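You operate a simulated robot arm through the tools that you are given. There is no shell and no other tool. Be economical: measure what you need, move in short steps, check, and stop when the job is done.

Carry out the task below with a simulated two-armed robot. There is one attempt and no reset: what you move stays moved.

JOB
Take the beige rag from the top of the grey cabinet and lay it out flat on the middle of the table.

Only the result counts: the job must be done as asked and must still hold three seconds after the hand-in. Knocking over, shifting, dropping, spilling or breaking anything else fails it.

ROBOT AND FRAMES
Two 7-joint arms with two-finger parallel grippers on one trunk, on a base that drives. Base frame: it is fixed to the floor where the robot stands at the start and does not move with it; the origin is under the middle of the robot, x ahead of it, y to its left, z up; the surface under the hand at the start is at about z = 90. Units: cm, rad, N and s.
The left shoulder is at the start at [8, 13.1, 94.7], the right one opposite. With the tool pointing down near the work surface each hand reaches from about 38 to 84 cm from the robot's upright axis, wherever it stands, measured 20 degrees to its own side. Places, roughly: middle of the table [-90, -160, 90]. Payload 1.57 kg a hand.
The tool frame of a hand sits at the grasp point between the pads (the TCP): z along the fingers, y along the line on which they close. The tips reach 3 cm beyond it. The gripper opens to 11 cm. The fingers are 2.4 cm wide and 1.2 cm thick; the gripper's body (4.8 by 11.2 cm) begins 7.8 cm behind the TCP.
Orientation is told as [roll, pitch, yaw] about the base's x, y, z axes, in that order, counted from this pose: with the fingers straight down and closing along the base's y, the tool's x points along the base's -x, its y along +y and its z along -z.

CONTROLS
- The arms move only by the tool drive_tool. It takes "left_rows", "right_rows" or both (then of equal length, played together; a hand with none holds still); each is a list of rows, each a list of 6 numbers: the shift along the tool's x, y, z in units of 400 mm (1.0 is 400 mm), then the turn, a rotation vector about the tool's x, y, z in units of 60 degrees (1.0 is 60 degrees). In form: [[tx, ty, tz, wx, wy, wz], ...]. A call has 1 to 20 rows; each row is the pose to reach, as a shift and turn from the pose commanded when the call began, along the tool's axes at that moment. "left_claw" and "right_claw" are, for a hand that has rows, the opening, from 0 (shut) to 1 (fully open), set as the call begins (left out, the last holds). A call with a number of a shift or a turn outside -1 to 1 is refused whole. Each row takes 0.2 s and may step no farther than 5 cm and 0.15 rad from the row before; otherwise, or with a gripper value out of range, the whole call is refused. Where a pose cannot be reached the arm comes as near as it can. A force on the tool above 40 N (or 10 N above the force at the start of the call, whichever is more), or a blocked arm, ends the call early, and 0.2 s more pass. The fingers move at their own pace (about 10.8 cm/s each) and stop on an object; they squeeze with about 22 N. The grip force told is the motor's: it shows also when the fingers shut on nothing. Time passes only in rows, and 0.2 s behind the last, so rows that repeat a pose let the fingers close. The reply holds the time, the measured pose of the TCP, the force on the tool along the base axes, the opening and the grip force, in the units named above and with some noise, with the torque about the TCP (base axes, N m) and any sound that the robot's microphone picked up.
- Cameras (640 x 400 px; columns grow to the right, rows downward): "scene" is now at [-5.03, 1.21, 142.36]; the picture's right is [0.12, -0.99, 0.00], its down [-0.54, -0.07, -0.84] and it looks along [0.83, 0.10, -0.54] (base axes); focal length 271 px, centre (320, 200). "left" rides on the left gripper at [7, -1.6, -14.1] in its tool frame; the picture's right is [0.23, 0.97, 0.00], its down [-0.86, 0.20, -0.48] and it looks along [-0.47, 0.11, 0.88] (tool axes); focal length 222 px, centre (320, 200). "right" rides on the right gripper at [7, 1.6, -14.1] in its tool frame; the picture's right is [-0.23, 0.97, 0.00], its down [-0.86, -0.20, -0.48] and it looks along [-0.47, -0.11, 0.88] (tool axes); focal length 222 px, centre (320, 200). There is no depth. A picture from a camera that has moved, and an enlarged one, comes with that camera's place and axes in the base frame and with its lens.
- grab_frame(camera): a new picture of that camera. No time passes.
- base_move(legs): drives the robot by 1 to 6 legs, each [ahead, left, turn to the left] in cm, cm and rad, along the robot's own axes; the way and the turn of a leg run together, so that a leg with both is an arc; at most 150 cm and 3.142 rad a leg. The arms and the cameras ride along, it lands a little off, and it stops where it bumps. It gives what a move gives.
- turn_head(pan, tilt): turns the head with the scene camera to pan (to the left, within 1.902 rad either way) and tilt (down, from -0.506 to 1.204), counted from straight ahead of the robot. It gives what a move gives.
- enlarge(camera, box): a new picture of the part [left, top, right, bottom] of that camera's present view, enlarged. No time passes.
- hand_in(): hands the job in; it is judged then, once.

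Work in short steps. Places have to be worked out from the pictures, the camera data and where the tool is seen: move nearer, look again, correct. Check each grasp and each placing, and mend what went wrong. You have 120 turns and 100 pictures in all, those below and enlarged ones among them. Open the grippers and draw the arms clear of the work before you hand the job in, unless the task says otherwise; then end with one line.

The tools are called as name(argument=value, ...) on one line, values as JSON. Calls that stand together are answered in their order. drive_tool: Moves the arms, as the interface text tells. Its arguments: {"type":"object","properties":{"left_rows":{"type":"array","items":{"type":"array","items":{"type":"number"}}},"left_claw":{"type":"number"},"right_rows":{"type":"array","items":{"type":"array","items":{"type":"number"}}},"right_claw":{"type":"number"}},"required":[]} The other tools are called the same way: base_move (legs) drives the base; turn_head (pan, tilt) turns the head that bears the scene camera; grab_frame (camera) takes a picture; enlarge (camera, box) takes an enlarged picture of a part of a camera's view; hand_in () hands the job in.

At the start:

```text
time_s: 0.0
left_ee_pos: [50.63, 25.05, 110.77]
left_tcp_rot: [0.001, 0.0, 0.001]
left_ft_force: [-0.4, 0.3, -0.2]
left_moment: [-0.02, 0.0, -0.02]
left_finger_gap: 11.01
left_finger_force: 0.0
right_ee_pos: [64.4, -22.69, 113.91]
right_tcp_rot: [0.0, 0.0, 0.0]
right_ft_force: [0.4, 0.0, -0.8]
right_moment: [-0.05, 0.04, -0.02]
right_finger_gap: 10.99
right_finger_force: 0.0
robot x, y, heading: [0.02, -0.31, -0.0]
head pan, tilt: [0.122, 0.574]
```

scene: 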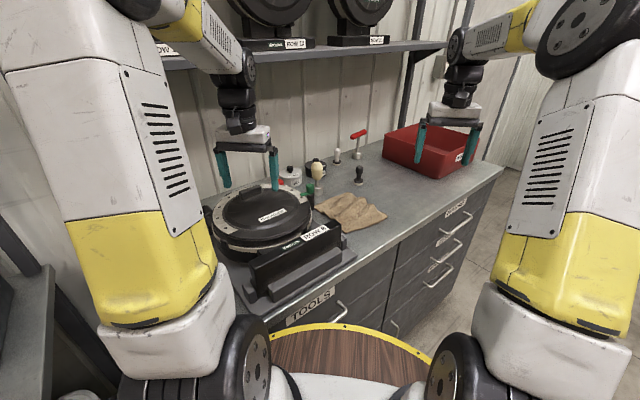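
right: 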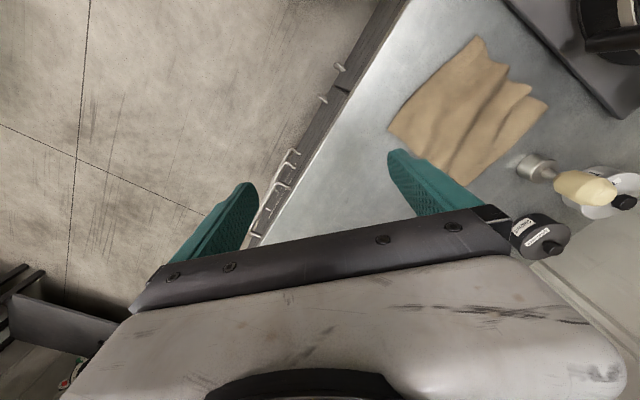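
left: 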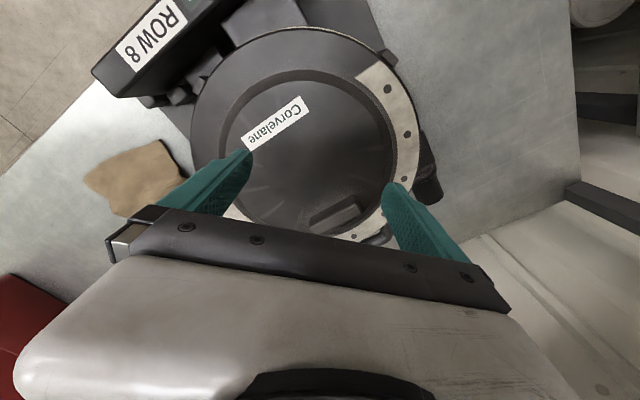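

I'll start with a closer look at the rag from the scene and right cameras.

enlarge(camera="scene", box=[280, 150, 420, 250])

enlarge(camera="right", box=[360, 0, 640, 175])

```text
4.00 times, centred on (350, 200) of scene
camera zoom: at [-5.03, 1.21, 142.36], right [0.12, -0.99, 0.0], down [-0.54, -0.07, -0.84], along [0.83, 0.1, -0.54], focal length 1084 px, centre (200, 200)
```

zoom: 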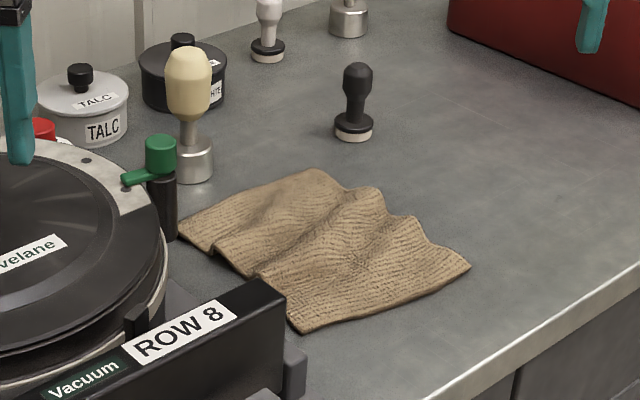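

```text
2.29 times, centred on (500, 88) of right
camera zoom: at [57.65, -20.98, 128.03], right [0.23, 0.97, 0.0], down [0.86, -0.2, 0.48], along [0.47, -0.11, -0.88], focal length 508 px, centre (-91, 457)
```

zoom: 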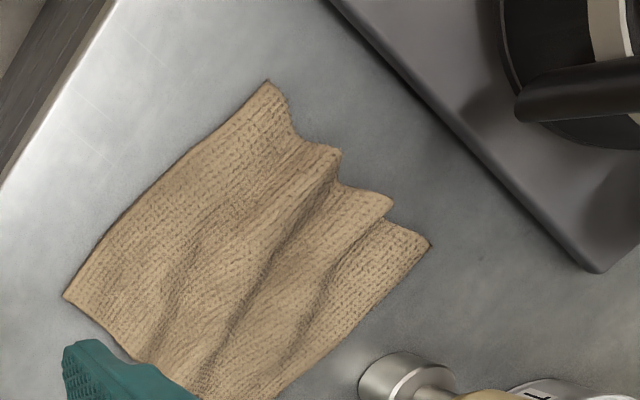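

The rag has pleats running along one direction, with corners at about A(57.5,1), B(67.4,-12), D(80,0), C(69.5,12.4). Before planning, I'll look at the table and the way to it.

turn_head(pan=-1.85, tilt=0.35)

grab_frame(camera="scene")

turn_head(pan=-0.9, tilt=0.6)

grab_frame(camera="scene")

turn_head(pan=1.6, tilt=0.6)

grab_frame(camera="scene")

```text
time_s: 1.9
left_ee_pos: [50.75, 25.01, 110.71]
left_tcp_rot: [0.0, 0.001, 0.0]
left_ft_force: [-0.2, -0.8, 0.0]
left_moment: [-0.02, -0.01, 0.0]
left_finger_gap: 11.02
left_finger_force: 0.1
right_ee_pos: [64.56, -22.63, 113.96]
right_tcp_rot: [0.0, 0.001, 0.0]
right_ft_force: [0.6, -0.8, 0.2]
right_moment: [0.04, -0.01, -0.03]
right_finger_gap: 11.01
right_finger_force: 0.0
robot x, y, heading: [-0.07, -0.07, 0.001]
head pan, tilt: [-1.85, 0.351]
```

```text
94 pictures are left
camera scene: at [-16.44, -8.83, 144.4], right [-0.96, 0.28, 0.0], down [0.09, 0.33, -0.94], along [-0.26, -0.9, -0.34], focal length 271 px, centre (320, 200)
```

scene: 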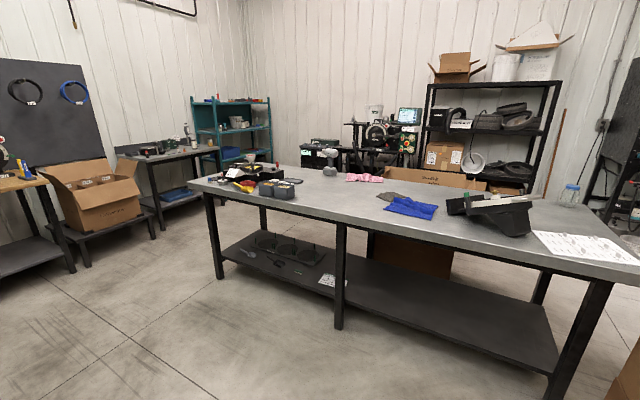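

```text
time_s: 3.1
left_ee_pos: [50.6, 25.14, 110.76]
left_tcp_rot: [0.0, 0.0, 0.0]
left_ft_force: [0.3, 0.3, 0.6]
left_moment: [-0.03, -0.04, 0.05]
left_finger_gap: 10.98
left_finger_force: 0.1
right_ee_pos: [64.47, -22.64, 114.01]
right_tcp_rot: [-0.001, 0.001, 0.0]
right_ft_force: [-0.5, -0.1, 0.3]
right_moment: [0.01, 0.01, 0.02]
right_finger_gap: 11.0
right_finger_force: 0.0
robot x, y, heading: [0.08, -0.09, -0.002]
head pan, tilt: [-0.901, 0.6]
```

```text
93 pictures are left
camera scene: at [-8.4, -6.81, 142.13], right [-0.78, -0.62, 0.0], down [-0.35, 0.44, -0.83], along [0.51, -0.65, -0.56], focal length 271 px, centre (320, 200)
```

scene: 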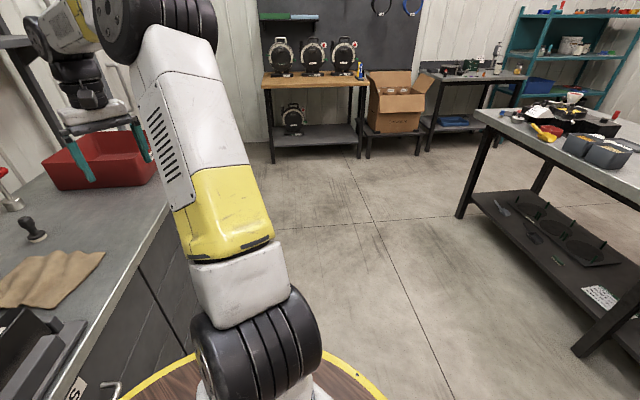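

```text
time_s: 5.4
left_ee_pos: [50.7, 24.97, 110.74]
left_tcp_rot: [-0.001, 0.001, -0.001]
left_ft_force: [-0.3, -0.4, -1.0]
left_moment: [0.02, -0.01, 0.02]
left_finger_gap: 10.99
left_finger_force: 0.1
right_ee_pos: [64.57, -22.58, 113.83]
right_tcp_rot: [0.001, 0.001, 0.0]
right_ft_force: [1.6, 0.8, 0.7]
right_moment: [0.0, -0.03, 0.0]
right_finger_gap: 11.01
right_finger_force: 0.1
robot x, y, heading: [-0.22, 0.18, 0.002]
head pan, tilt: [1.6, 0.6]
```

```text
92 pictures are left
camera scene: at [-14.14, 8.95, 142.13], right [1.0, 0.03, 0.0], down [0.02, -0.56, -0.83], along [-0.02, 0.82, -0.56], focal length 271 px, centre (320, 200)
```

scene: 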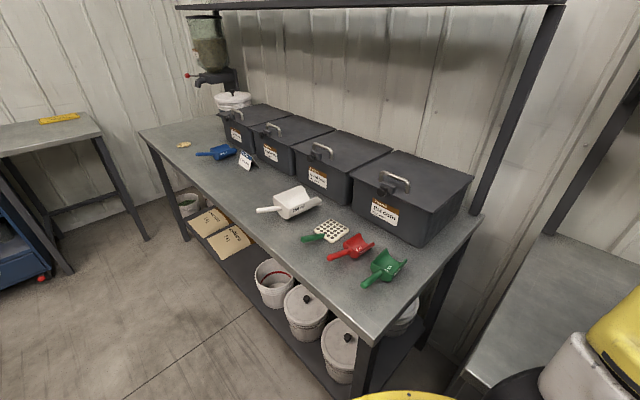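

Cabinet and table both lie at about 45° in the base frame. The easiest edge to grip is BD, the one away from the device. I'll raise both hands 8 cm, then shift the base along the cabinet front so that edge is comfortably within reach.

drive_tool(left_rows=[[0, 0, -0.1, 0, 0, 0], [0, 0, -0.2, 0, 0, 0], [0, 0, -0.2, 0, 0, 0]], right_rows=[[0, 0, -0.1, 0, 0, 0], [0, 0, -0.2, 0, 0, 0], [0, 0, -0.2, 0, 0, 0]])

turn_head(pan=0.1, tilt=0.65)

base_move(legs=[[10, -11, 0]])

grab_frame(camera="scene")

grab_frame(camera="left")

```text
time_s: 6.2
left_ee_pos: [50.83, 25.04, 118.98]
left_tcp_rot: [-0.001, 0.0, 0.0]
left_ft_force: [-0.6, -1.0, 0.4]
left_moment: [-0.01, -0.01, -0.01]
left_finger_gap: 11.01
left_finger_force: 0.0
right_ee_pos: [64.72, -22.53, 121.87]
right_tcp_rot: [0.001, -0.001, 0.0]
right_ft_force: [-0.2, 0.5, 0.1]
right_moment: [0.0, 0.01, 0.04]
right_finger_gap: 10.99
right_finger_force: 0.0
robot x, y, heading: [-0.2, -0.28, 0.004]
head pan, tilt: [1.6, 0.6]
```

```text
time_s: 7.8
left_ee_pos: [50.77, 25.13, 118.93]
left_tcp_rot: [-0.002, 0.0, 0.001]
left_ft_force: [0.1, -0.5, 0.5]
left_moment: [0.0, 0.04, -0.02]
left_finger_gap: 10.99
left_finger_force: 0.0
right_ee_pos: [64.49, -22.54, 121.86]
right_tcp_rot: [0.0, 0.0, 0.0]
right_ft_force: [-0.5, 0.6, -0.3]
right_moment: [-0.01, -0.05, -0.03]
right_finger_gap: 11.01
right_finger_force: 0.1
robot x, y, heading: [0.38, -0.31, 0.001]
head pan, tilt: [0.099, 0.649]
```

```text
time_s: 9.2
left_ee_pos: [60.64, 13.92, 118.85]
left_tcp_rot: [0.001, 0.001, 0.0]
left_ft_force: [-0.4, -0.1, 0.3]
left_moment: [0.01, -0.01, 0.03]
left_finger_gap: 11.01
left_finger_force: 0.0
right_ee_pos: [74.52, -33.64, 121.77]
right_tcp_rot: [0.0, -0.002, -0.002]
right_ft_force: [-1.1, 0.6, -0.1]
right_moment: [0.0, 0.0, 0.0]
right_finger_gap: 11.0
right_finger_force: 0.0
robot x, y, heading: [9.81, -10.98, 0.001]
head pan, tilt: [0.099, 0.649]
```

```text
91 pictures are left
camera scene: at [4.63, -10.19, 141.7], right [0.1, -0.99, 0.0], down [-0.6, -0.06, -0.8], along [0.79, 0.08, -0.6], focal length 271 px, centre (320, 200)
```

scene: 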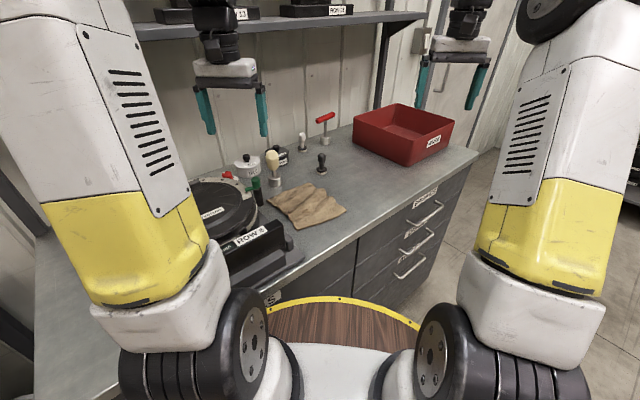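

```text
90 pictures are left
camera left: at [53.62, 12.46, 133.07], right [-0.23, 0.97, 0.0], down [0.85, 0.2, 0.48], along [0.47, 0.11, -0.88], focal length 222 px, centre (320, 200)
```

left: 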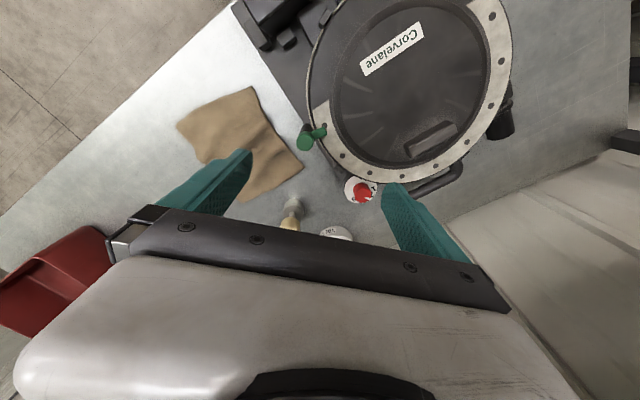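

The robot is at (9.8,-11) with the rag well ahead of it. I'll zoom in to refine the corners.

enlarge(camera="scene", box=[240, 150, 368, 230])

enlarge(camera="left", box=[150, 60, 390, 210])

```text
5.00 times, centred on (304, 190) of scene
camera zoom: at [4.63, -10.19, 141.7], right [0.1, -0.99, 0.0], down [-0.6, -0.06, -0.8], along [0.79, 0.08, -0.6], focal length 1355 px, centre (400, 250)
```

zoom: 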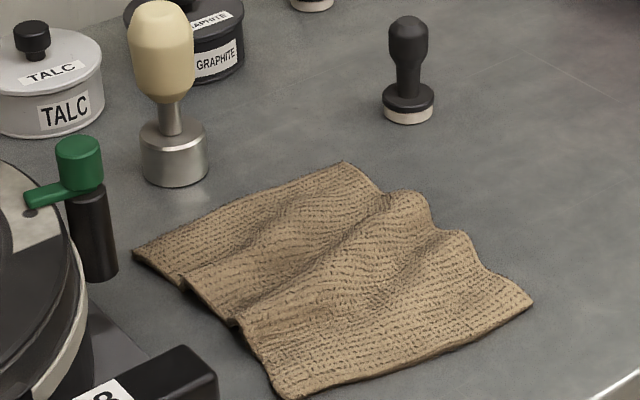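

```text
2.67 times, centred on (270, 135) of left
camera zoom: at [53.62, 12.46, 133.07], right [-0.23, 0.97, 0.0], down [0.85, 0.2, 0.48], along [0.47, 0.11, -0.88], focal length 592 px, centre (453, 373)
```

zoom: 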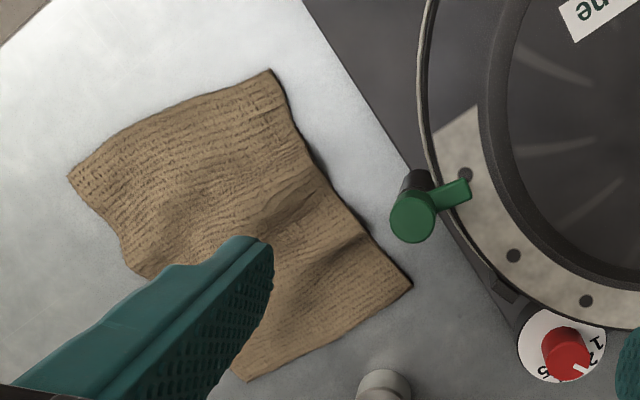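

Refined corners: B(67.3,-11.8), D(81.1,1.3), A(57.7,1.3), C(69.9,12.9). I'll bring both hands to hover near B and D with yaw of about +0.76 and the claws half open.

drive_tool(left_rows=[[-0.063, -0.034, 0.028, 0, 0, -0.091], [-0.127, -0.069, 0.055, 0, 0, -0.181], [-0.19, -0.103, 0.083, 0, 0, -0.272], [-0.254, -0.1375, 0.11, 0, 0, -0.363], [-0.317, -0.172, 0.138, 0, 0, -0.454], [-0.381, -0.206, 0.166, 0, 0, -0.544], [-0.444, -0.241, 0.193, 0, 0, -0.635], [-0.5075, -0.275, 0.221, 0, 0, -0.726], [-0.5075, -0.275, 0.221, 0, 0, -0.726]], right_rows=[[0.03, 0.067, 0.046, 0, 0, -0.091], [0.059, 0.133, 0.0925, 0, 0, -0.181], [0.089, 0.2, 0.139, 0, 0, -0.272], [0.119, 0.267, 0.185, 0, 0, -0.363], [0.148, 0.333, 0.231, 0, 0, -0.454], [0.178, 0.4, 0.278, 0, 0, -0.544], [0.208, 0.466, 0.324, 0, 0, -0.635], [0.2375, 0.533, 0.37, 0, 0, -0.726], [0.2375, 0.533, 0.37, 0, 0, -0.726]], left_claw=0.5, right_claw=0.5)

grab_frame(camera="scene")

grab_frame(camera="right")

grab_frame(camera="left")

```text
time_s: 11.2
left_ee_pos: [80.92, 2.91, 110.11]
left_tcp_rot: [0.0, -0.001, 0.762]
left_ft_force: [-0.5, 0.4, 0.0]
left_moment: [-0.01, 0.01, 0.0]
left_finger_gap: 5.51
left_finger_force: 0.0
right_ee_pos: [65.03, -12.29, 107.06]
right_tcp_rot: [-0.001, 0.002, 0.761]
right_ft_force: [1.0, -0.1, 0.0]
right_moment: [0.01, -0.01, 0.01]
right_finger_gap: 5.51
right_finger_force: 0.0
robot x, y, heading: [9.82, -10.89, 0.001]
head pan, tilt: [0.099, 0.649]
```

```text
87 pictures are left
camera scene: at [4.64, -10.2, 141.7], right [0.1, -0.99, 0.0], down [-0.6, -0.06, -0.8], along [0.79, 0.08, -0.6], focal length 271 px, centre (320, 200)
```

scene: 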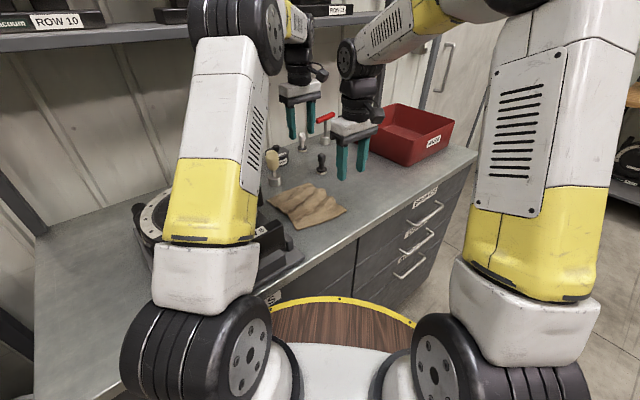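

```text
86 pictures are left
camera right: at [58.88, -15.88, 121.21], right [-0.51, 0.86, 0.0], down [0.76, 0.45, 0.48], along [0.41, 0.24, -0.88], focal length 222 px, centre (320, 200)
```

right: 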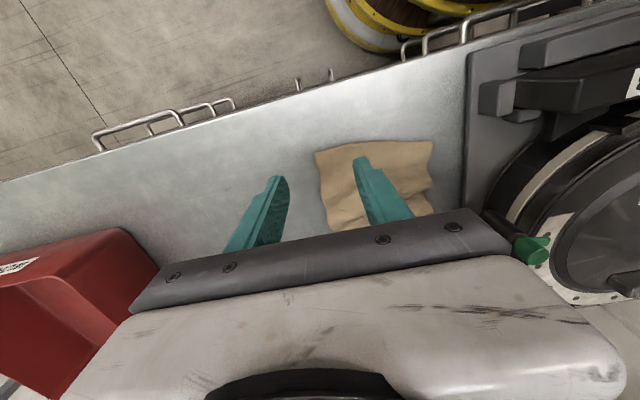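

```text
85 pictures are left
camera left: at [76.97, -3.07, 124.31], right [-0.84, 0.55, 0.0], down [0.48, 0.73, 0.48], along [0.26, 0.4, -0.88], focal length 222 px, centre (320, 200)
```

left: 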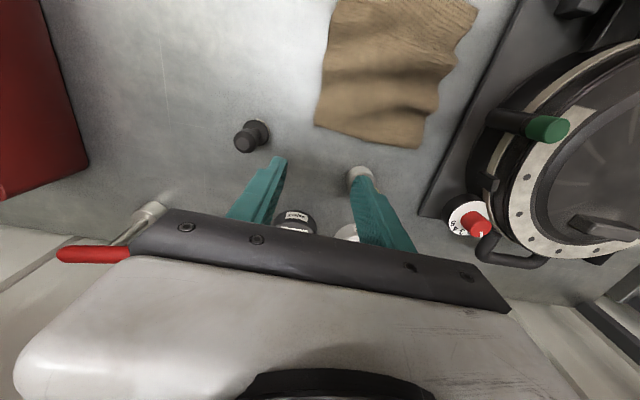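

The left view confirms D at about (80.7,1.5). I'll lower both hands to about 4 cm above contact and tilt the wrists slightly apart.

drive_tool(left_rows=[[0.015, 0, 0.08, 0, 0.05, 0], [0.03, 0, 0.16, 0, 0.1, 0], [0.045, 0, 0.25, 0, 0.15, 0], [0.06, 0, 0.3275, 0, 0.19, 0]], right_rows=[[-0.021, 0, 0.06, 0, -0.05, 0], [-0.042, 0, 0.12, 0, -0.1, 0], [-0.063, 0, 0.18, 0, -0.15, 0], [-0.084, 0, 0.2515, 0, -0.19, 0]])

enlarge(camera="scene", box=[240, 120, 400, 220])

enlarge(camera="left", box=[200, 0, 480, 200])

enlarge(camera="right", box=[200, 80, 480, 255])

```text
time_s: 12.2
left_ee_pos: [79.04, 1.3, 96.93]
left_tcp_rot: [0.0, 0.199, 0.761]
left_ft_force: [-0.5, -0.1, -0.2]
left_moment: [-0.01, -0.03, 0.02]
left_finger_gap: 5.5
left_finger_force: 0.1
right_ee_pos: [67.46, -9.99, 96.88]
right_tcp_rot: [-0.002, -0.199, 0.76]
right_ft_force: [-0.5, 0.1, -0.3]
right_moment: [0.0, -0.05, 0.0]
right_finger_gap: 5.49
right_finger_force: 0.1
robot x, y, heading: [9.78, -11.31, 0.002]
head pan, tilt: [0.099, 0.649]
```

```text
4.00 times, centred on (320, 170) of scene
camera zoom: at [4.61, -10.2, 141.69], right [0.1, -0.99, 0.0], down [-0.6, -0.06, -0.8], along [0.79, 0.08, -0.6], focal length 1084 px, centre (320, 320)
```

zoom: 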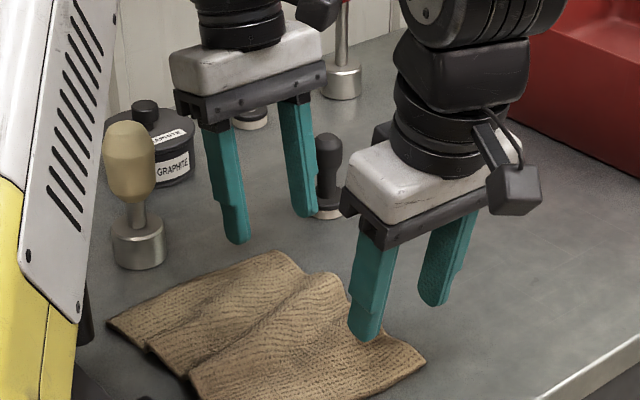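

```text
2.00 times, centred on (340, 100) of left
camera zoom: at [77.25, -2.56, 112.29], right [-0.83, 0.55, 0.04], down [0.54, 0.79, 0.3], along [0.13, 0.27, -0.95], focal length 444 px, centre (280, 400)
```

zoom: 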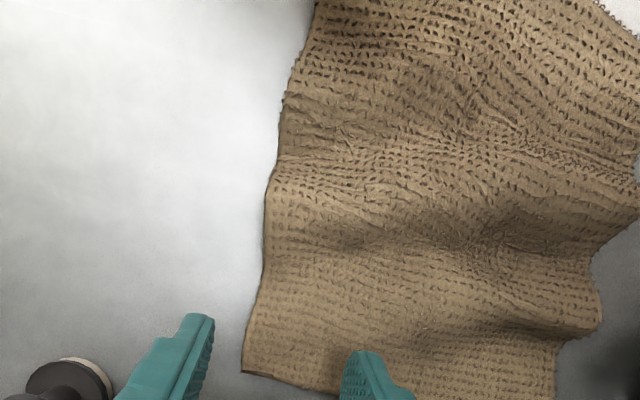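

```text
2.29 times, centred on (340, 168) of right
camera zoom: at [59.45, -15.37, 109.33], right [-0.51, 0.86, 0.04], down [0.68, 0.37, 0.64], along [0.53, 0.36, -0.77], focal length 508 px, centre (274, 274)
```

zoom: 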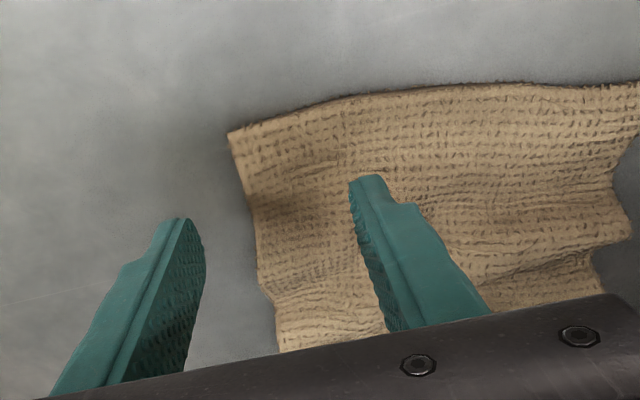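

The tips are aligned, about 2 cm in from each corner with the edge between the fingers. I'll descend vertically to near contact.

drive_tool(left_rows=[[-0.008, 0, 0.0392, 0, 0, 0], [-0.0159, 0, 0.0784, 0, 0, 0], [-0.0174, 0, 0.0858, 0, 0, 0], [-0.0187, 0, 0.092, 0, 0, 0]], right_rows=[[0.008, 0, 0.0392, 0, 0, 0], [0.0159, 0, 0.0784, 0, 0, 0], [0.0174, 0, 0.0858, 0, 0, 0], [0.0187, 0, 0.092, 0, 0, 0]])

```text
time_s: 13.2
left_ee_pos: [79.2, 1.41, 93.38]
left_tcp_rot: [-0.003, 0.196, 0.761]
left_ft_force: [2.1, 0.0, 18.6]
left_moment: [0.5, 0.24, -0.07]
left_finger_gap: 5.42
left_finger_force: 0.1
right_ee_pos: [67.54, -10.15, 93.4]
right_tcp_rot: [-0.003, -0.206, 0.758]
right_ft_force: [-1.9, -1.0, 23.7]
right_moment: [0.46, 0.66, 0.08]
right_finger_gap: 5.51
right_finger_force: 0.2
robot x, y, heading: [10.11, -11.36, 0.002]
head pan, tilt: [0.099, 0.649]
```

Both hands are pressing at about 20 N. I'll close the fingers here.

drive_tool(left_rows=[[0, 0, -0.002, 0, 0, 0], [0, 0, -0.002, 0, 0, 0], [0, 0, -0.002, 0, 0, 0], [0, 0, -0.002, 0, 0, 0]], right_rows=[[0, 0, -0.002, 0, 0, 0], [0, 0, -0.002, 0, 0, 0], [0, 0, -0.002, 0, 0, 0], [0, 0, -0.002, 0, 0, 0]], left_claw=0, right_claw=0)

enlarge(camera="scene", box=[240, 120, 400, 220])

enlarge(camera="left", box=[200, 0, 480, 200])

enlarge(camera="right", box=[200, 80, 480, 255])

```text
time_s: 14.2
left_ee_pos: [79.11, 1.4, 93.38]
left_tcp_rot: [-0.003, 0.197, 0.762]
left_ft_force: [-2.3, 1.0, 23.6]
left_moment: [0.25, 0.09, 0.01]
left_finger_gap: 0.46
left_finger_force: 22.4
right_ee_pos: [67.37, -10.09, 93.42]
right_tcp_rot: [-0.002, -0.202, 0.762]
right_ft_force: [1.1, 4.1, 24.6]
right_moment: [0.18, 0.17, -0.04]
right_finger_gap: 0.61
right_finger_force: 22.5
robot x, y, heading: [9.91, -11.03, -0.005]
head pan, tilt: [0.099, 0.649]
```

```text
4.00 times, centred on (320, 170) of scene
camera zoom: at [4.5, -10.19, 141.69], right [0.1, -0.99, 0.0], down [-0.6, -0.06, -0.8], along [0.79, 0.08, -0.6], focal length 1084 px, centre (320, 320)
```

zoom: 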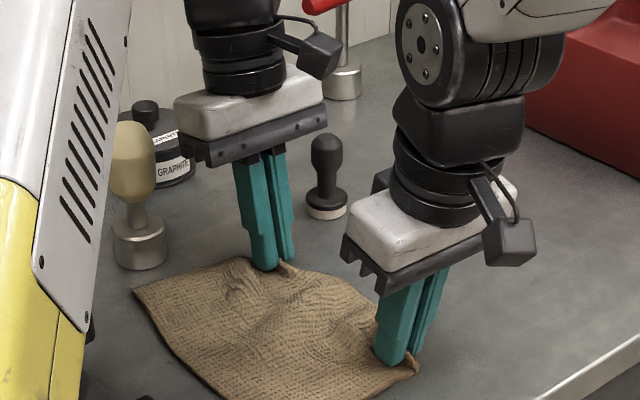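

```text
2.00 times, centred on (340, 100) of left
camera zoom: at [77.27, -2.56, 108.67], right [-0.83, 0.55, 0.04], down [0.54, 0.79, 0.3], along [0.13, 0.27, -0.95], focal length 444 px, centre (280, 400)
```

zoom: 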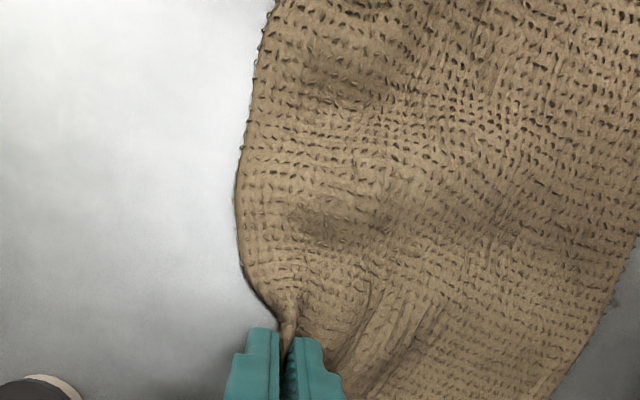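

```text
2.29 times, centred on (340, 168) of right
camera zoom: at [59.35, -15.46, 105.87], right [-0.51, 0.86, 0.04], down [0.67, 0.37, 0.64], along [0.53, 0.36, -0.77], focal length 508 px, centre (274, 274)
```

zoom: 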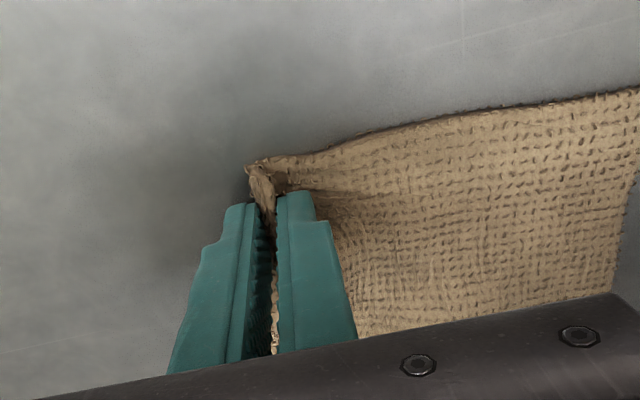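

Both hands hold the edge, with gaps of 0.46 and 0.61 cm. I'll lift straight up 10 cm and check.

drive_tool(left_rows=[[0.01, 0, -0.049, 0, 0, 0], [0.025, 0, -0.1225, 0, 0, 0], [0.0375, 0, -0.184, 0, 0, 0], [0.05, 0, -0.245, 0, 0, 0]], right_rows=[[-0.01, 0, -0.049, 0, 0, 0], [-0.025, 0, -0.1225, 0, 0, 0], [-0.0375, 0, -0.184, 0, 0, 0], [-0.05, 0, -0.245, 0, 0, 0]])

enlarge(camera="scene", box=[220, 80, 412, 200])

```text
time_s: 15.2
left_ee_pos: [79.2, 1.48, 103.19]
left_tcp_rot: [0.0, 0.201, 0.762]
left_ft_force: [-0.9, 0.9, -0.3]
left_moment: [0.03, 0.02, 0.01]
left_finger_gap: 0.4
left_finger_force: 22.0
right_ee_pos: [67.44, -10.07, 103.08]
right_tcp_rot: [0.001, -0.197, 0.763]
right_ft_force: [0.9, 0.0, 0.5]
right_moment: [0.01, 0.03, -0.03]
right_finger_gap: 0.41
right_finger_force: 21.7
robot x, y, heading: [9.65, -11.36, -0.004]
head pan, tilt: [0.099, 0.649]
```

```text
3.33 times, centred on (316, 140) of scene
camera zoom: at [4.67, -10.19, 141.7], right [0.1, -0.99, 0.0], down [-0.6, -0.06, -0.8], along [0.79, 0.08, -0.6], focal length 904 px, centre (333, 400)
```

zoom: 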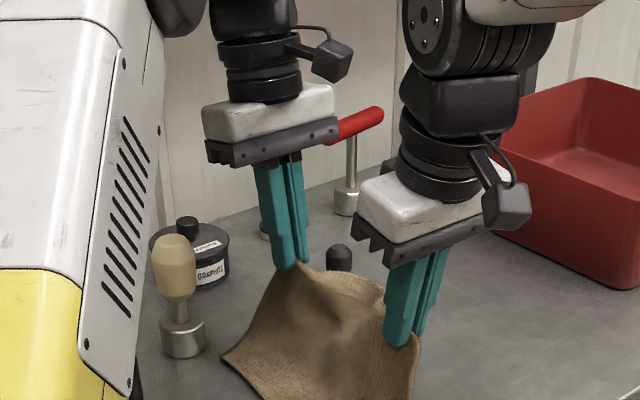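

The rag is hanging from both hands. The shelf is above and behind the left wrist, so I'll keep lifting while drawing both hands back toward the cabinet front.

drive_tool(left_rows=[[0.069, 0, -0.088, 0, 0, 0], [0.157, 0, -0.147, 0, 0, 0], [0.265, 0, -0.176, 0, 0, 0], [0.366, 0, -0.232, 0, 0, 0], [0.467, 0, -0.288, 0, 0, 0], [0.467, 0, -0.288, 0, 0, 0]], right_rows=[[0.029, 0, -0.108, 0, 0, 0], [0.088, 0, -0.196, 0, 0, 0], [0.176, 0, -0.265, 0, 0, 0], [0.247, 0, -0.356, 0, 0, 0], [0.317, 0, -0.447, 0, 0, 0], [0.317, 0, -0.447, 0, 0, 0]])

grab_frame(camera="scene")

```text
time_s: 16.6
left_ee_pos: [67.37, -9.68, 117.88]
left_tcp_rot: [-0.001, 0.199, 0.761]
left_ft_force: [-0.4, -0.1, 0.3]
left_moment: [0.02, 0.0, 0.0]
left_finger_gap: 0.41
left_finger_force: 21.8
right_ee_pos: [55.79, -21.28, 118.33]
right_tcp_rot: [0.001, -0.197, 0.762]
right_ft_force: [-0.7, -0.6, 0.1]
right_moment: [-0.04, 0.0, -0.02]
right_finger_gap: 0.43
right_finger_force: 21.9
robot x, y, heading: [10.04, -11.32, 0.001]
head pan, tilt: [0.099, 0.649]
```

```text
77 pictures are left
camera scene: at [4.62, -10.2, 141.69], right [0.1, -0.99, 0.0], down [-0.6, -0.06, -0.8], along [0.79, 0.08, -0.6], focal length 271 px, centre (320, 200)
```

scene: 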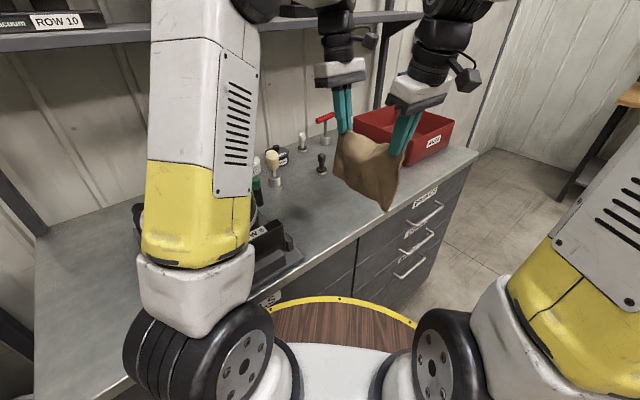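

The rag is held well clear. I'll back off from the cabinet and turn toward the table.

base_move(legs=[[-28, -28, 0], [0, 0, -1.178], [0, 0, -1.178]])

turn_head(pan=0, tilt=0.5)

grab_frame(camera="scene")

```text
time_s: 24.9
left_ee_pos: [-57.09, -82.02, 117.84]
left_tcp_rot: [0.001, 0.198, -1.571]
left_ft_force: [-0.2, 0.1, -0.3]
left_moment: [0.02, 0.0, 0.03]
left_finger_gap: 0.37
left_finger_force: 22.1
right_ee_pos: [-57.5, -65.73, 118.35]
right_tcp_rot: [0.0, -0.2, -1.569]
right_ft_force: [-0.3, -0.5, 0.2]
right_moment: [0.01, 0.02, 0.07]
right_finger_gap: 0.42
right_finger_force: 22.2
robot x, y, heading: [-18.72, -39.02, -2.329]
head pan, tilt: [0.099, 0.649]
```

```text
time_s: 25.6
left_ee_pos: [-57.05, -82.03, 117.94]
left_tcp_rot: [0.0, 0.198, -1.569]
left_ft_force: [-0.1, 0.4, 0.6]
left_moment: [0.0, 0.0, 0.09]
left_finger_gap: 0.4
left_finger_force: 22.2
right_ee_pos: [-57.42, -65.81, 118.23]
right_tcp_rot: [0.0, -0.197, -1.571]
right_ft_force: [0.3, -0.3, -0.6]
right_moment: [0.0, -0.02, 0.09]
right_finger_gap: 0.42
right_finger_force: 22.5
robot x, y, heading: [-18.89, -39.32, -2.329]
head pan, tilt: [0.0, 0.499]
```

```text
76 pictures are left
camera scene: at [-15.07, -35.63, 143.03], right [-0.73, 0.69, 0.0], down [0.33, 0.35, -0.88], along [-0.6, -0.64, -0.48], focal length 271 px, centre (320, 200)
```

scene: 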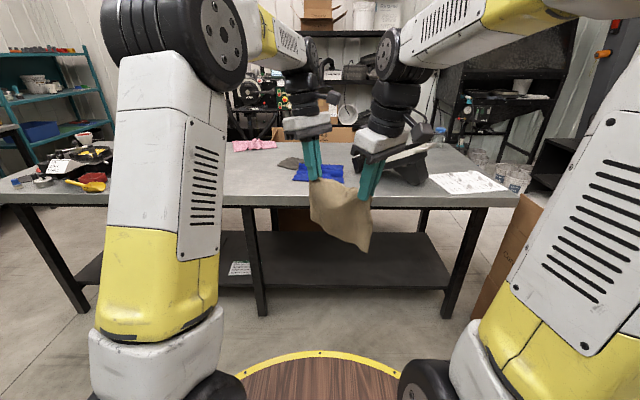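

I'm facing the table. Its middle, near (-90,-160), lies left of the grey and blue rags and in front of the pink one. I'll slide left and partly closer, then look again.

base_move(legs=[[0, 40, -0.027], [30, 0, 0]])

turn_head(pan=0, tilt=0.55)

grab_frame(camera="scene")

```text
time_s: 29.7
left_ee_pos: [-51.38, -130.06, 117.88]
left_tcp_rot: [0.0, 0.198, -1.599]
left_ft_force: [-1.0, 0.4, -0.6]
left_moment: [0.0, 0.0, 0.1]
left_finger_gap: 0.4
left_finger_force: 22.1
right_ee_pos: [-51.33, -113.76, 118.28]
right_tcp_rot: [0.0, -0.2, -1.599]
right_ft_force: [0.3, 0.4, -0.2]
right_moment: [-0.02, -0.01, 0.07]
right_finger_gap: 0.44
right_finger_force: 22.1
robot x, y, heading: [-11.55, -88.74, -2.362]
head pan, tilt: [0.0, 0.499]
```

```text
time_s: 30.4
left_ee_pos: [-51.41, -130.05, 117.82]
left_tcp_rot: [0.001, 0.199, -1.598]
left_ft_force: [1.2, 0.4, 0.0]
left_moment: [0.03, -0.03, 0.07]
left_finger_gap: 0.38
left_finger_force: 22.3
right_ee_pos: [-51.23, -113.85, 118.33]
right_tcp_rot: [0.001, -0.199, -1.599]
right_ft_force: [0.9, -0.6, 0.2]
right_moment: [0.04, 0.01, 0.06]
right_finger_gap: 0.41
right_finger_force: 21.9
robot x, y, heading: [-11.5, -88.32, -2.358]
head pan, tilt: [0.0, 0.55]
```

```text
75 pictures are left
camera scene: at [-8.0, -84.78, 142.58], right [-0.7, 0.71, 0.0], down [0.37, 0.37, -0.85], along [-0.6, -0.6, -0.52], focal length 271 px, centre (320, 200)
```

scene: 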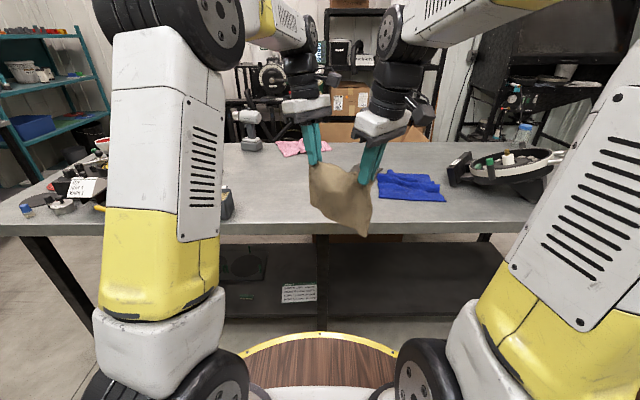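

I need to see the grey rag and the middle of the table, which the hands are hiding. I'll try the left and right cameras.

grab_frame(camera="left")

grab_frame(camera="right")

```text
74 pictures are left
camera left: at [-52.94, -125.87, 133.15], right [0.98, 0.2, 0.04], down [0.17, -0.94, 0.3], along [0.1, -0.29, -0.95], focal length 222 px, centre (320, 200)
```

left: 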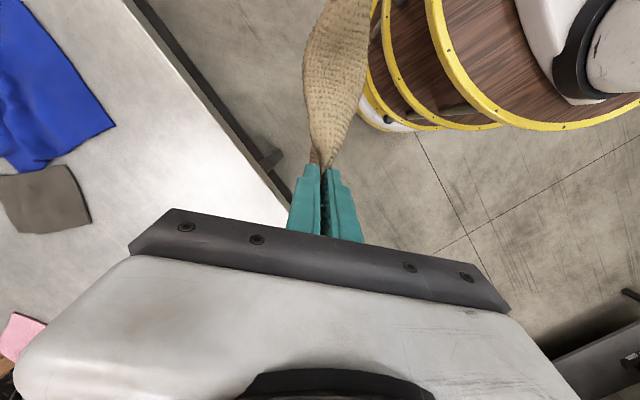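

```text
73 pictures are left
camera right: at [-49.3, -104.15, 130.79], right [0.97, -0.25, 0.05], down [-0.22, -0.74, 0.64], along [-0.13, -0.63, -0.77], focal length 222 px, centre (320, 200)
```

right: 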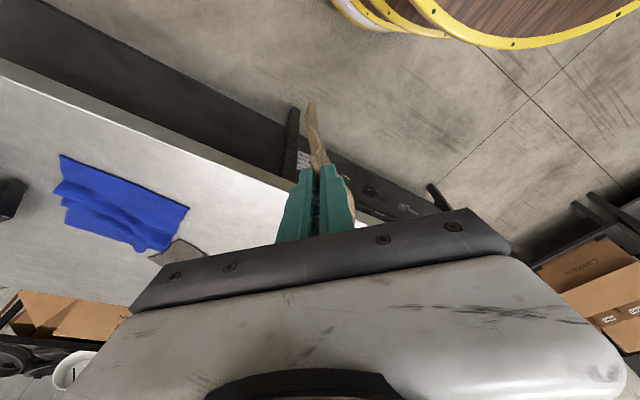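

The grey rag's nearest corner is at about (-93,-152), the blue rag is farther right, and pink starts at about (-106,-180). I'll aim for a rag centre near (-84,-162). First I'll rotate the hands as a pair so the held edge lies left–right, with the body side toward the robot.

drive_tool(left_rows=[[-0.0109, 0.0378, -0.0022, 0.0249, 0, -0.1225], [-0.0184, 0.0749, -0.0037, 0.0498, 0, -0.245], [-0.0227, 0.1112, -0.0046, 0.0747, 0, -0.3675], [-0.0236, 0.1462, -0.0048, 0.0996, 0, -0.49], [-0.0222, 0.1789, -0.0045, 0.1245, 0, -0.6125], [-0.0176, 0.2099, -0.0036, 0.1494, 0, -0.735], [-0.0176, 0.2099, -0.0036, 0.1494, 0, -0.735]], right_rows=[[-0.0156, -0.0152, 0.0032, -0.0249, 0, -0.1225], [-0.0349, -0.0301, 0.0071, -0.0498, 0, -0.245], [-0.0571, -0.0436, 0.0116, -0.0747, 0, -0.3675], [-0.0827, -0.056, 0.0168, -0.0996, 0, -0.49], [-0.1109, -0.0665, 0.0225, -0.1245, 0, -0.6125], [-0.1419, -0.0748, 0.0289, -0.1494, 0, -0.735], [-0.1419, -0.0748, 0.0289, -0.1494, 0, -0.735]])

grab_frame(camera="scene")

```text
time_s: 32.0
left_ee_pos: [-42.85, -130.91, 117.82]
left_tcp_rot: [-0.003, 0.199, -0.811]
left_ft_force: [0.6, -0.1, -0.5]
left_moment: [0.03, -0.04, -0.06]
left_finger_gap: 0.39
left_finger_force: 22.1
right_ee_pos: [-54.48, -119.58, 118.14]
right_tcp_rot: [0.0, -0.198, -0.812]
right_ft_force: [0.0, 0.0, -0.2]
right_moment: [-0.01, 0.01, -0.09]
right_finger_gap: 0.4
right_finger_force: 22.0
robot x, y, heading: [-11.63, -88.53, -2.364]
head pan, tilt: [0.0, 0.55]
```

```text
72 pictures are left
camera scene: at [-8.0, -84.79, 142.57], right [-0.7, 0.71, 0.0], down [0.37, 0.37, -0.85], along [-0.6, -0.6, -0.52], focal length 271 px, centre (320, 200)
```

scene: 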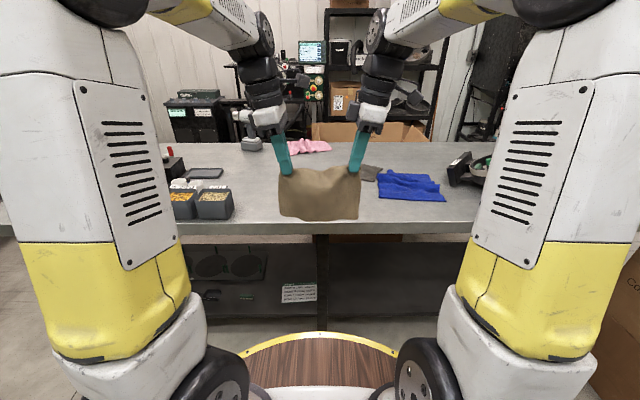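

Now the rag hangs left–right between the hands. I'll zoom in to check for slack.

enlarge(camera="scene", box=[240, 130, 400, 230])

```text
4.00 times, centred on (320, 180) of scene
camera zoom: at [-8.0, -84.79, 142.57], right [-0.7, 0.71, 0.0], down [0.37, 0.37, -0.85], along [-0.6, -0.6, -0.52], focal length 1084 px, centre (320, 280)
```

zoom: 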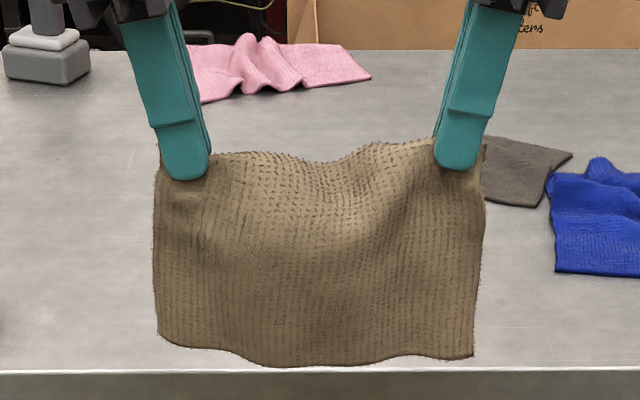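

The rag hangs nearly flat with only slight slack. I'll spread the hands by 0.6 cm each and then drive up to the table, stopping about 32 cm from its edge.

drive_tool(left_rows=[[-0.0147, 0, -0.003, 0, 0, 0], [-0.0147, 0, -0.003, 0, 0, 0]], right_rows=[[0.0147, 0, -0.003, 0, 0, 0], [0.0147, 0, -0.003, 0, 0, 0]])

base_move(legs=[[33, 1, 0.004]])

turn_head(pan=0, tilt=0.7)

grab_frame(camera="scene")

```text
time_s: 32.6
left_ee_pos: [-42.54, -131.17, 117.79]
left_tcp_rot: [-0.001, 0.197, -0.813]
left_ft_force: [-0.2, 0.2, 0.3]
left_moment: [0.02, 0.0, -0.04]
left_finger_gap: 0.41
left_finger_force: 22.1
right_ee_pos: [-54.96, -119.17, 118.31]
right_tcp_rot: [0.003, -0.199, -0.815]
right_ft_force: [-0.6, -0.5, 1.5]
right_moment: [0.01, 0.0, -0.07]
right_finger_gap: 0.44
right_finger_force: 21.7
robot x, y, heading: [-11.64, -88.92, -2.363]
head pan, tilt: [0.0, 0.55]
```

```text
time_s: 34.8
left_ee_pos: [-65.58, -155.75, 117.89]
left_tcp_rot: [-0.003, 0.198, -0.81]
left_ft_force: [-0.8, -0.3, 0.0]
left_moment: [-0.02, -0.01, -0.06]
left_finger_gap: 0.4
left_finger_force: 21.8
right_ee_pos: [-77.78, -143.57, 118.3]
right_tcp_rot: [0.001, -0.199, -0.813]
right_ft_force: [-0.7, -0.3, -1.3]
right_moment: [0.0, 0.01, -0.06]
right_finger_gap: 0.42
right_finger_force: 22.5
robot x, y, heading: [-34.46, -112.68, -2.353]
head pan, tilt: [0.0, 0.55]
```

```text
time_s: 35.5
left_ee_pos: [-65.52, -155.72, 117.82]
left_tcp_rot: [-0.001, 0.198, -0.811]
left_ft_force: [-0.5, 0.1, 0.6]
left_moment: [0.03, 0.01, -0.06]
left_finger_gap: 0.37
left_finger_force: 22.0
right_ee_pos: [-77.86, -143.53, 118.38]
right_tcp_rot: [0.003, -0.198, -0.812]
right_ft_force: [0.2, 0.3, -0.1]
right_moment: [0.01, 0.03, -0.11]
right_finger_gap: 0.42
right_finger_force: 21.6
robot x, y, heading: [-34.6, -112.89, -2.355]
head pan, tilt: [0.0, 0.7]
```

```text
70 pictures are left
camera scene: at [-30.67, -108.75, 141.27], right [-0.71, 0.71, 0.0], down [0.46, 0.46, -0.77], along [-0.54, -0.54, -0.64], focal length 271 px, centre (320, 200)
```

scene: 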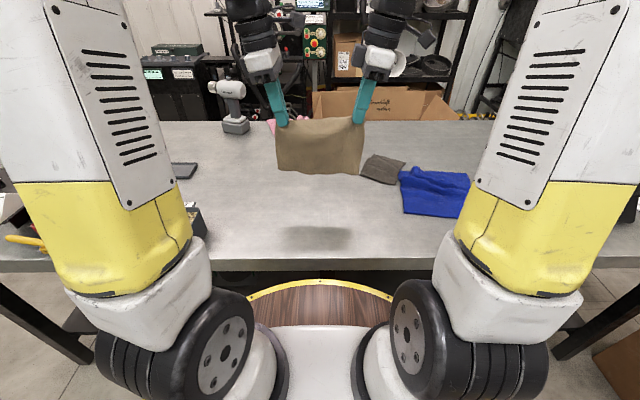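

I'm at the table, with the rag centred at a lateral position clear of the grey rag by about 3 cm. Next I'll move the hands forward 9.5 cm and down 9 cm so the lower edge nears the table.

drive_tool(left_rows=[[0, -0.08, 0, 0, 0, 0], [0, -0.16, 0, 0, 0, 0], [0, -0.2375, 0, 0, 0, 0], [-0.0149, -0.2375, 0.0735, 0, 0, 0], [-0.0298, -0.2375, 0.147, 0, 0, 0], [-0.0448, -0.2375, 0.2205, 0, 0, 0], [-0.0448, -0.2375, 0.2205, 0, 0, 0]], right_rows=[[0, -0.08, 0, 0, 0, 0], [0, -0.16, 0, 0, 0, 0], [0, -0.2375, 0, 0, 0, 0], [0.0149, -0.2375, 0.0735, 0, 0, 0], [0.0298, -0.2375, 0.147, 0, 0, 0], [0.0448, -0.2375, 0.2205, 0, 0, 0], [0.0448, -0.2375, 0.2205, 0, 0, 0]])

enlarge(camera="scene", box=[240, 90, 400, 190])

```text
time_s: 37.1
left_ee_pos: [-72.31, -162.14, 108.91]
left_tcp_rot: [-0.002, 0.199, -0.811]
left_ft_force: [0.0, -0.5, 0.5]
left_moment: [-0.01, -0.02, -0.08]
left_finger_gap: 0.41
left_finger_force: 22.1
right_ee_pos: [-84.73, -149.92, 109.1]
right_tcp_rot: [0.001, -0.2, -0.811]
right_ft_force: [-1.0, 1.1, 0.6]
right_moment: [0.01, 0.01, -0.08]
right_finger_gap: 0.41
right_finger_force: 21.9
robot x, y, heading: [-34.71, -112.59, -2.354]
head pan, tilt: [0.0, 0.7]
```

```text
4.00 times, centred on (320, 140) of scene
camera zoom: at [-30.67, -108.75, 141.26], right [-0.71, 0.71, 0.0], down [0.46, 0.46, -0.76], along [-0.54, -0.54, -0.64], focal length 1084 px, centre (320, 440)
```

zoom: 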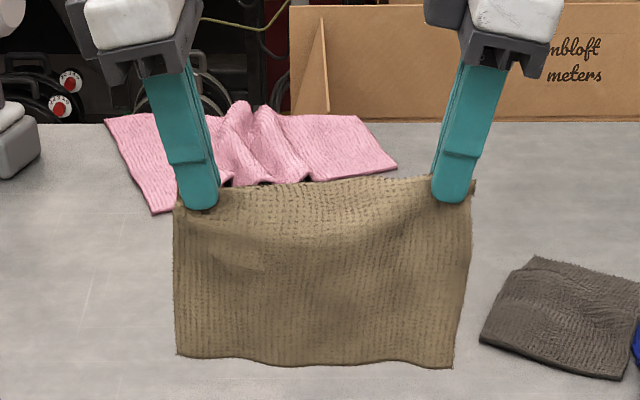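

The lower edge is about 2.5 cm above the table and the rag is about 21 cm wide. I'll shift 1 cm left and begin the laying arc, moving away and down so the body settles toward the robot.

drive_tool(left_rows=[[-0.0227, -0.0075, 0.0617, 0, 0, 0], [-0.0227, -0.0075, 0.0617, 0, 0, 0], [-0.0301, -0.0475, 0.073, 0, 0, 0], [-0.0375, -0.0875, 0.0842, 0, 0, 0], [-0.0437, -0.125, 0.102, 0, 0, 0], [-0.0499, -0.1625, 0.12, 0, 0, 0], [-0.0548, -0.194, 0.1445, 0, 0, 0], [-0.0598, -0.225, 0.169, 0, 0, 0], [-0.0648, -0.2475, 0.1935, 0, 0, 0], [-0.0698, -0.27, 0.218, 0, 0, 0]], right_rows=[[0.0031, -0.0075, 0.0657, 0, 0, 0], [0.0031, -0.0075, 0.0657, 0, 0, 0], [0.0007, -0.0475, 0.079, 0, 0, 0], [-0.0017, -0.0875, 0.0922, 0, 0, 0], [-0.0004, -0.125, 0.111, 0, 0, 0], [0.0009, -0.1625, 0.13, 0, 0, 0], [0.0058, -0.194, 0.1545, 0, 0, 0], [0.0108, -0.225, 0.179, 0, 0, 0], [0.0158, -0.2475, 0.2035, 0, 0, 0], [0.0208, -0.27, 0.228, 0, 0, 0]])

enlarge(camera="scene", box=[240, 90, 400, 190])

```text
time_s: 39.3
left_ee_pos: [-79.64, -170.6, 99.71]
left_tcp_rot: [-0.001, 0.198, -0.812]
left_ft_force: [-0.6, 0.3, 0.8]
left_moment: [0.0, 0.0, -0.03]
left_finger_gap: 0.41
left_finger_force: 21.8
right_ee_pos: [-91.86, -158.3, 100.08]
right_tcp_rot: [0.002, -0.199, -0.811]
right_ft_force: [0.2, 0.2, 0.9]
right_moment: [0.01, 0.01, -0.07]
right_finger_gap: 0.42
right_finger_force: 21.8
robot x, y, heading: [-34.74, -112.72, -2.358]
head pan, tilt: [0.0, 0.7]
```

```text
4.00 times, centred on (320, 140) of scene
camera zoom: at [-30.65, -108.73, 141.26], right [-0.71, 0.71, 0.0], down [0.46, 0.46, -0.76], along [-0.54, -0.54, -0.64], focal length 1084 px, centre (320, 440)
```

zoom: 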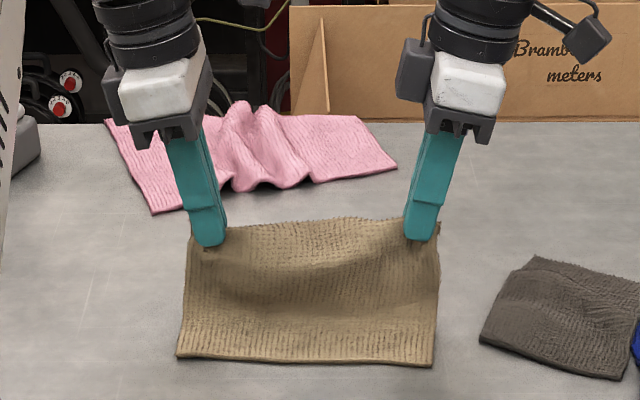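

The lower part is already lying flat. I'll finish the arc down to the table.

drive_tool(left_rows=[[-0.005, -0.015, 0.0245, 0, 0, 0], [-0.01, -0.03, 0.049, 0, 0, 0], [-0.015, -0.044, 0.0735, 0, 0, 0], [-0.0199, -0.057, 0.098, 0, 0, 0], [-0.0274, -0.073, 0.1348, 0, 0, 0], [-0.0298, -0.081, 0.147, 0, 0, 0]], right_rows=[[0.005, -0.015, 0.0245, 0, 0, 0], [0.01, -0.03, 0.049, 0, 0, 0], [0.015, -0.044, 0.0735, 0, 0, 0], [0.0199, -0.057, 0.098, 0, 0, 0], [0.0274, -0.073, 0.1348, 0, 0, 0], [0.0308, -0.081, 0.152, 0, 0, 0]])

enlarge(camera="scene", box=[240, 90, 400, 190])

```text
time_s: 40.7
left_ee_pos: [-81.94, -172.69, 93.81]
left_tcp_rot: [-0.002, 0.199, -0.812]
left_ft_force: [0.4, 0.6, -0.3]
left_moment: [-0.01, 0.02, -0.1]
left_finger_gap: 0.41
left_finger_force: 21.8
right_ee_pos: [-94.39, -160.53, 93.89]
right_tcp_rot: [0.001, -0.201, -0.812]
right_ft_force: [0.0, 0.3, 0.0]
right_moment: [-0.01, 0.02, -0.02]
right_finger_gap: 0.43
right_finger_force: 21.7
robot x, y, heading: [-34.81, -112.72, -2.355]
head pan, tilt: [0.0, 0.7]
```

```text
4.00 times, centred on (320, 140) of scene
camera zoom: at [-30.67, -108.75, 141.26], right [-0.71, 0.71, 0.0], down [0.46, 0.46, -0.76], along [-0.54, -0.54, -0.64], focal length 1084 px, centre (320, 440)
```

zoom: 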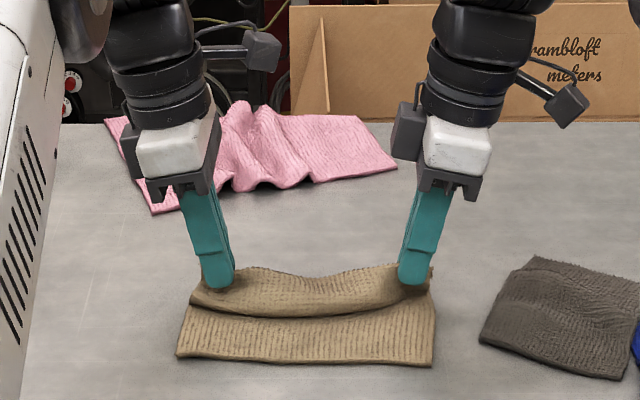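

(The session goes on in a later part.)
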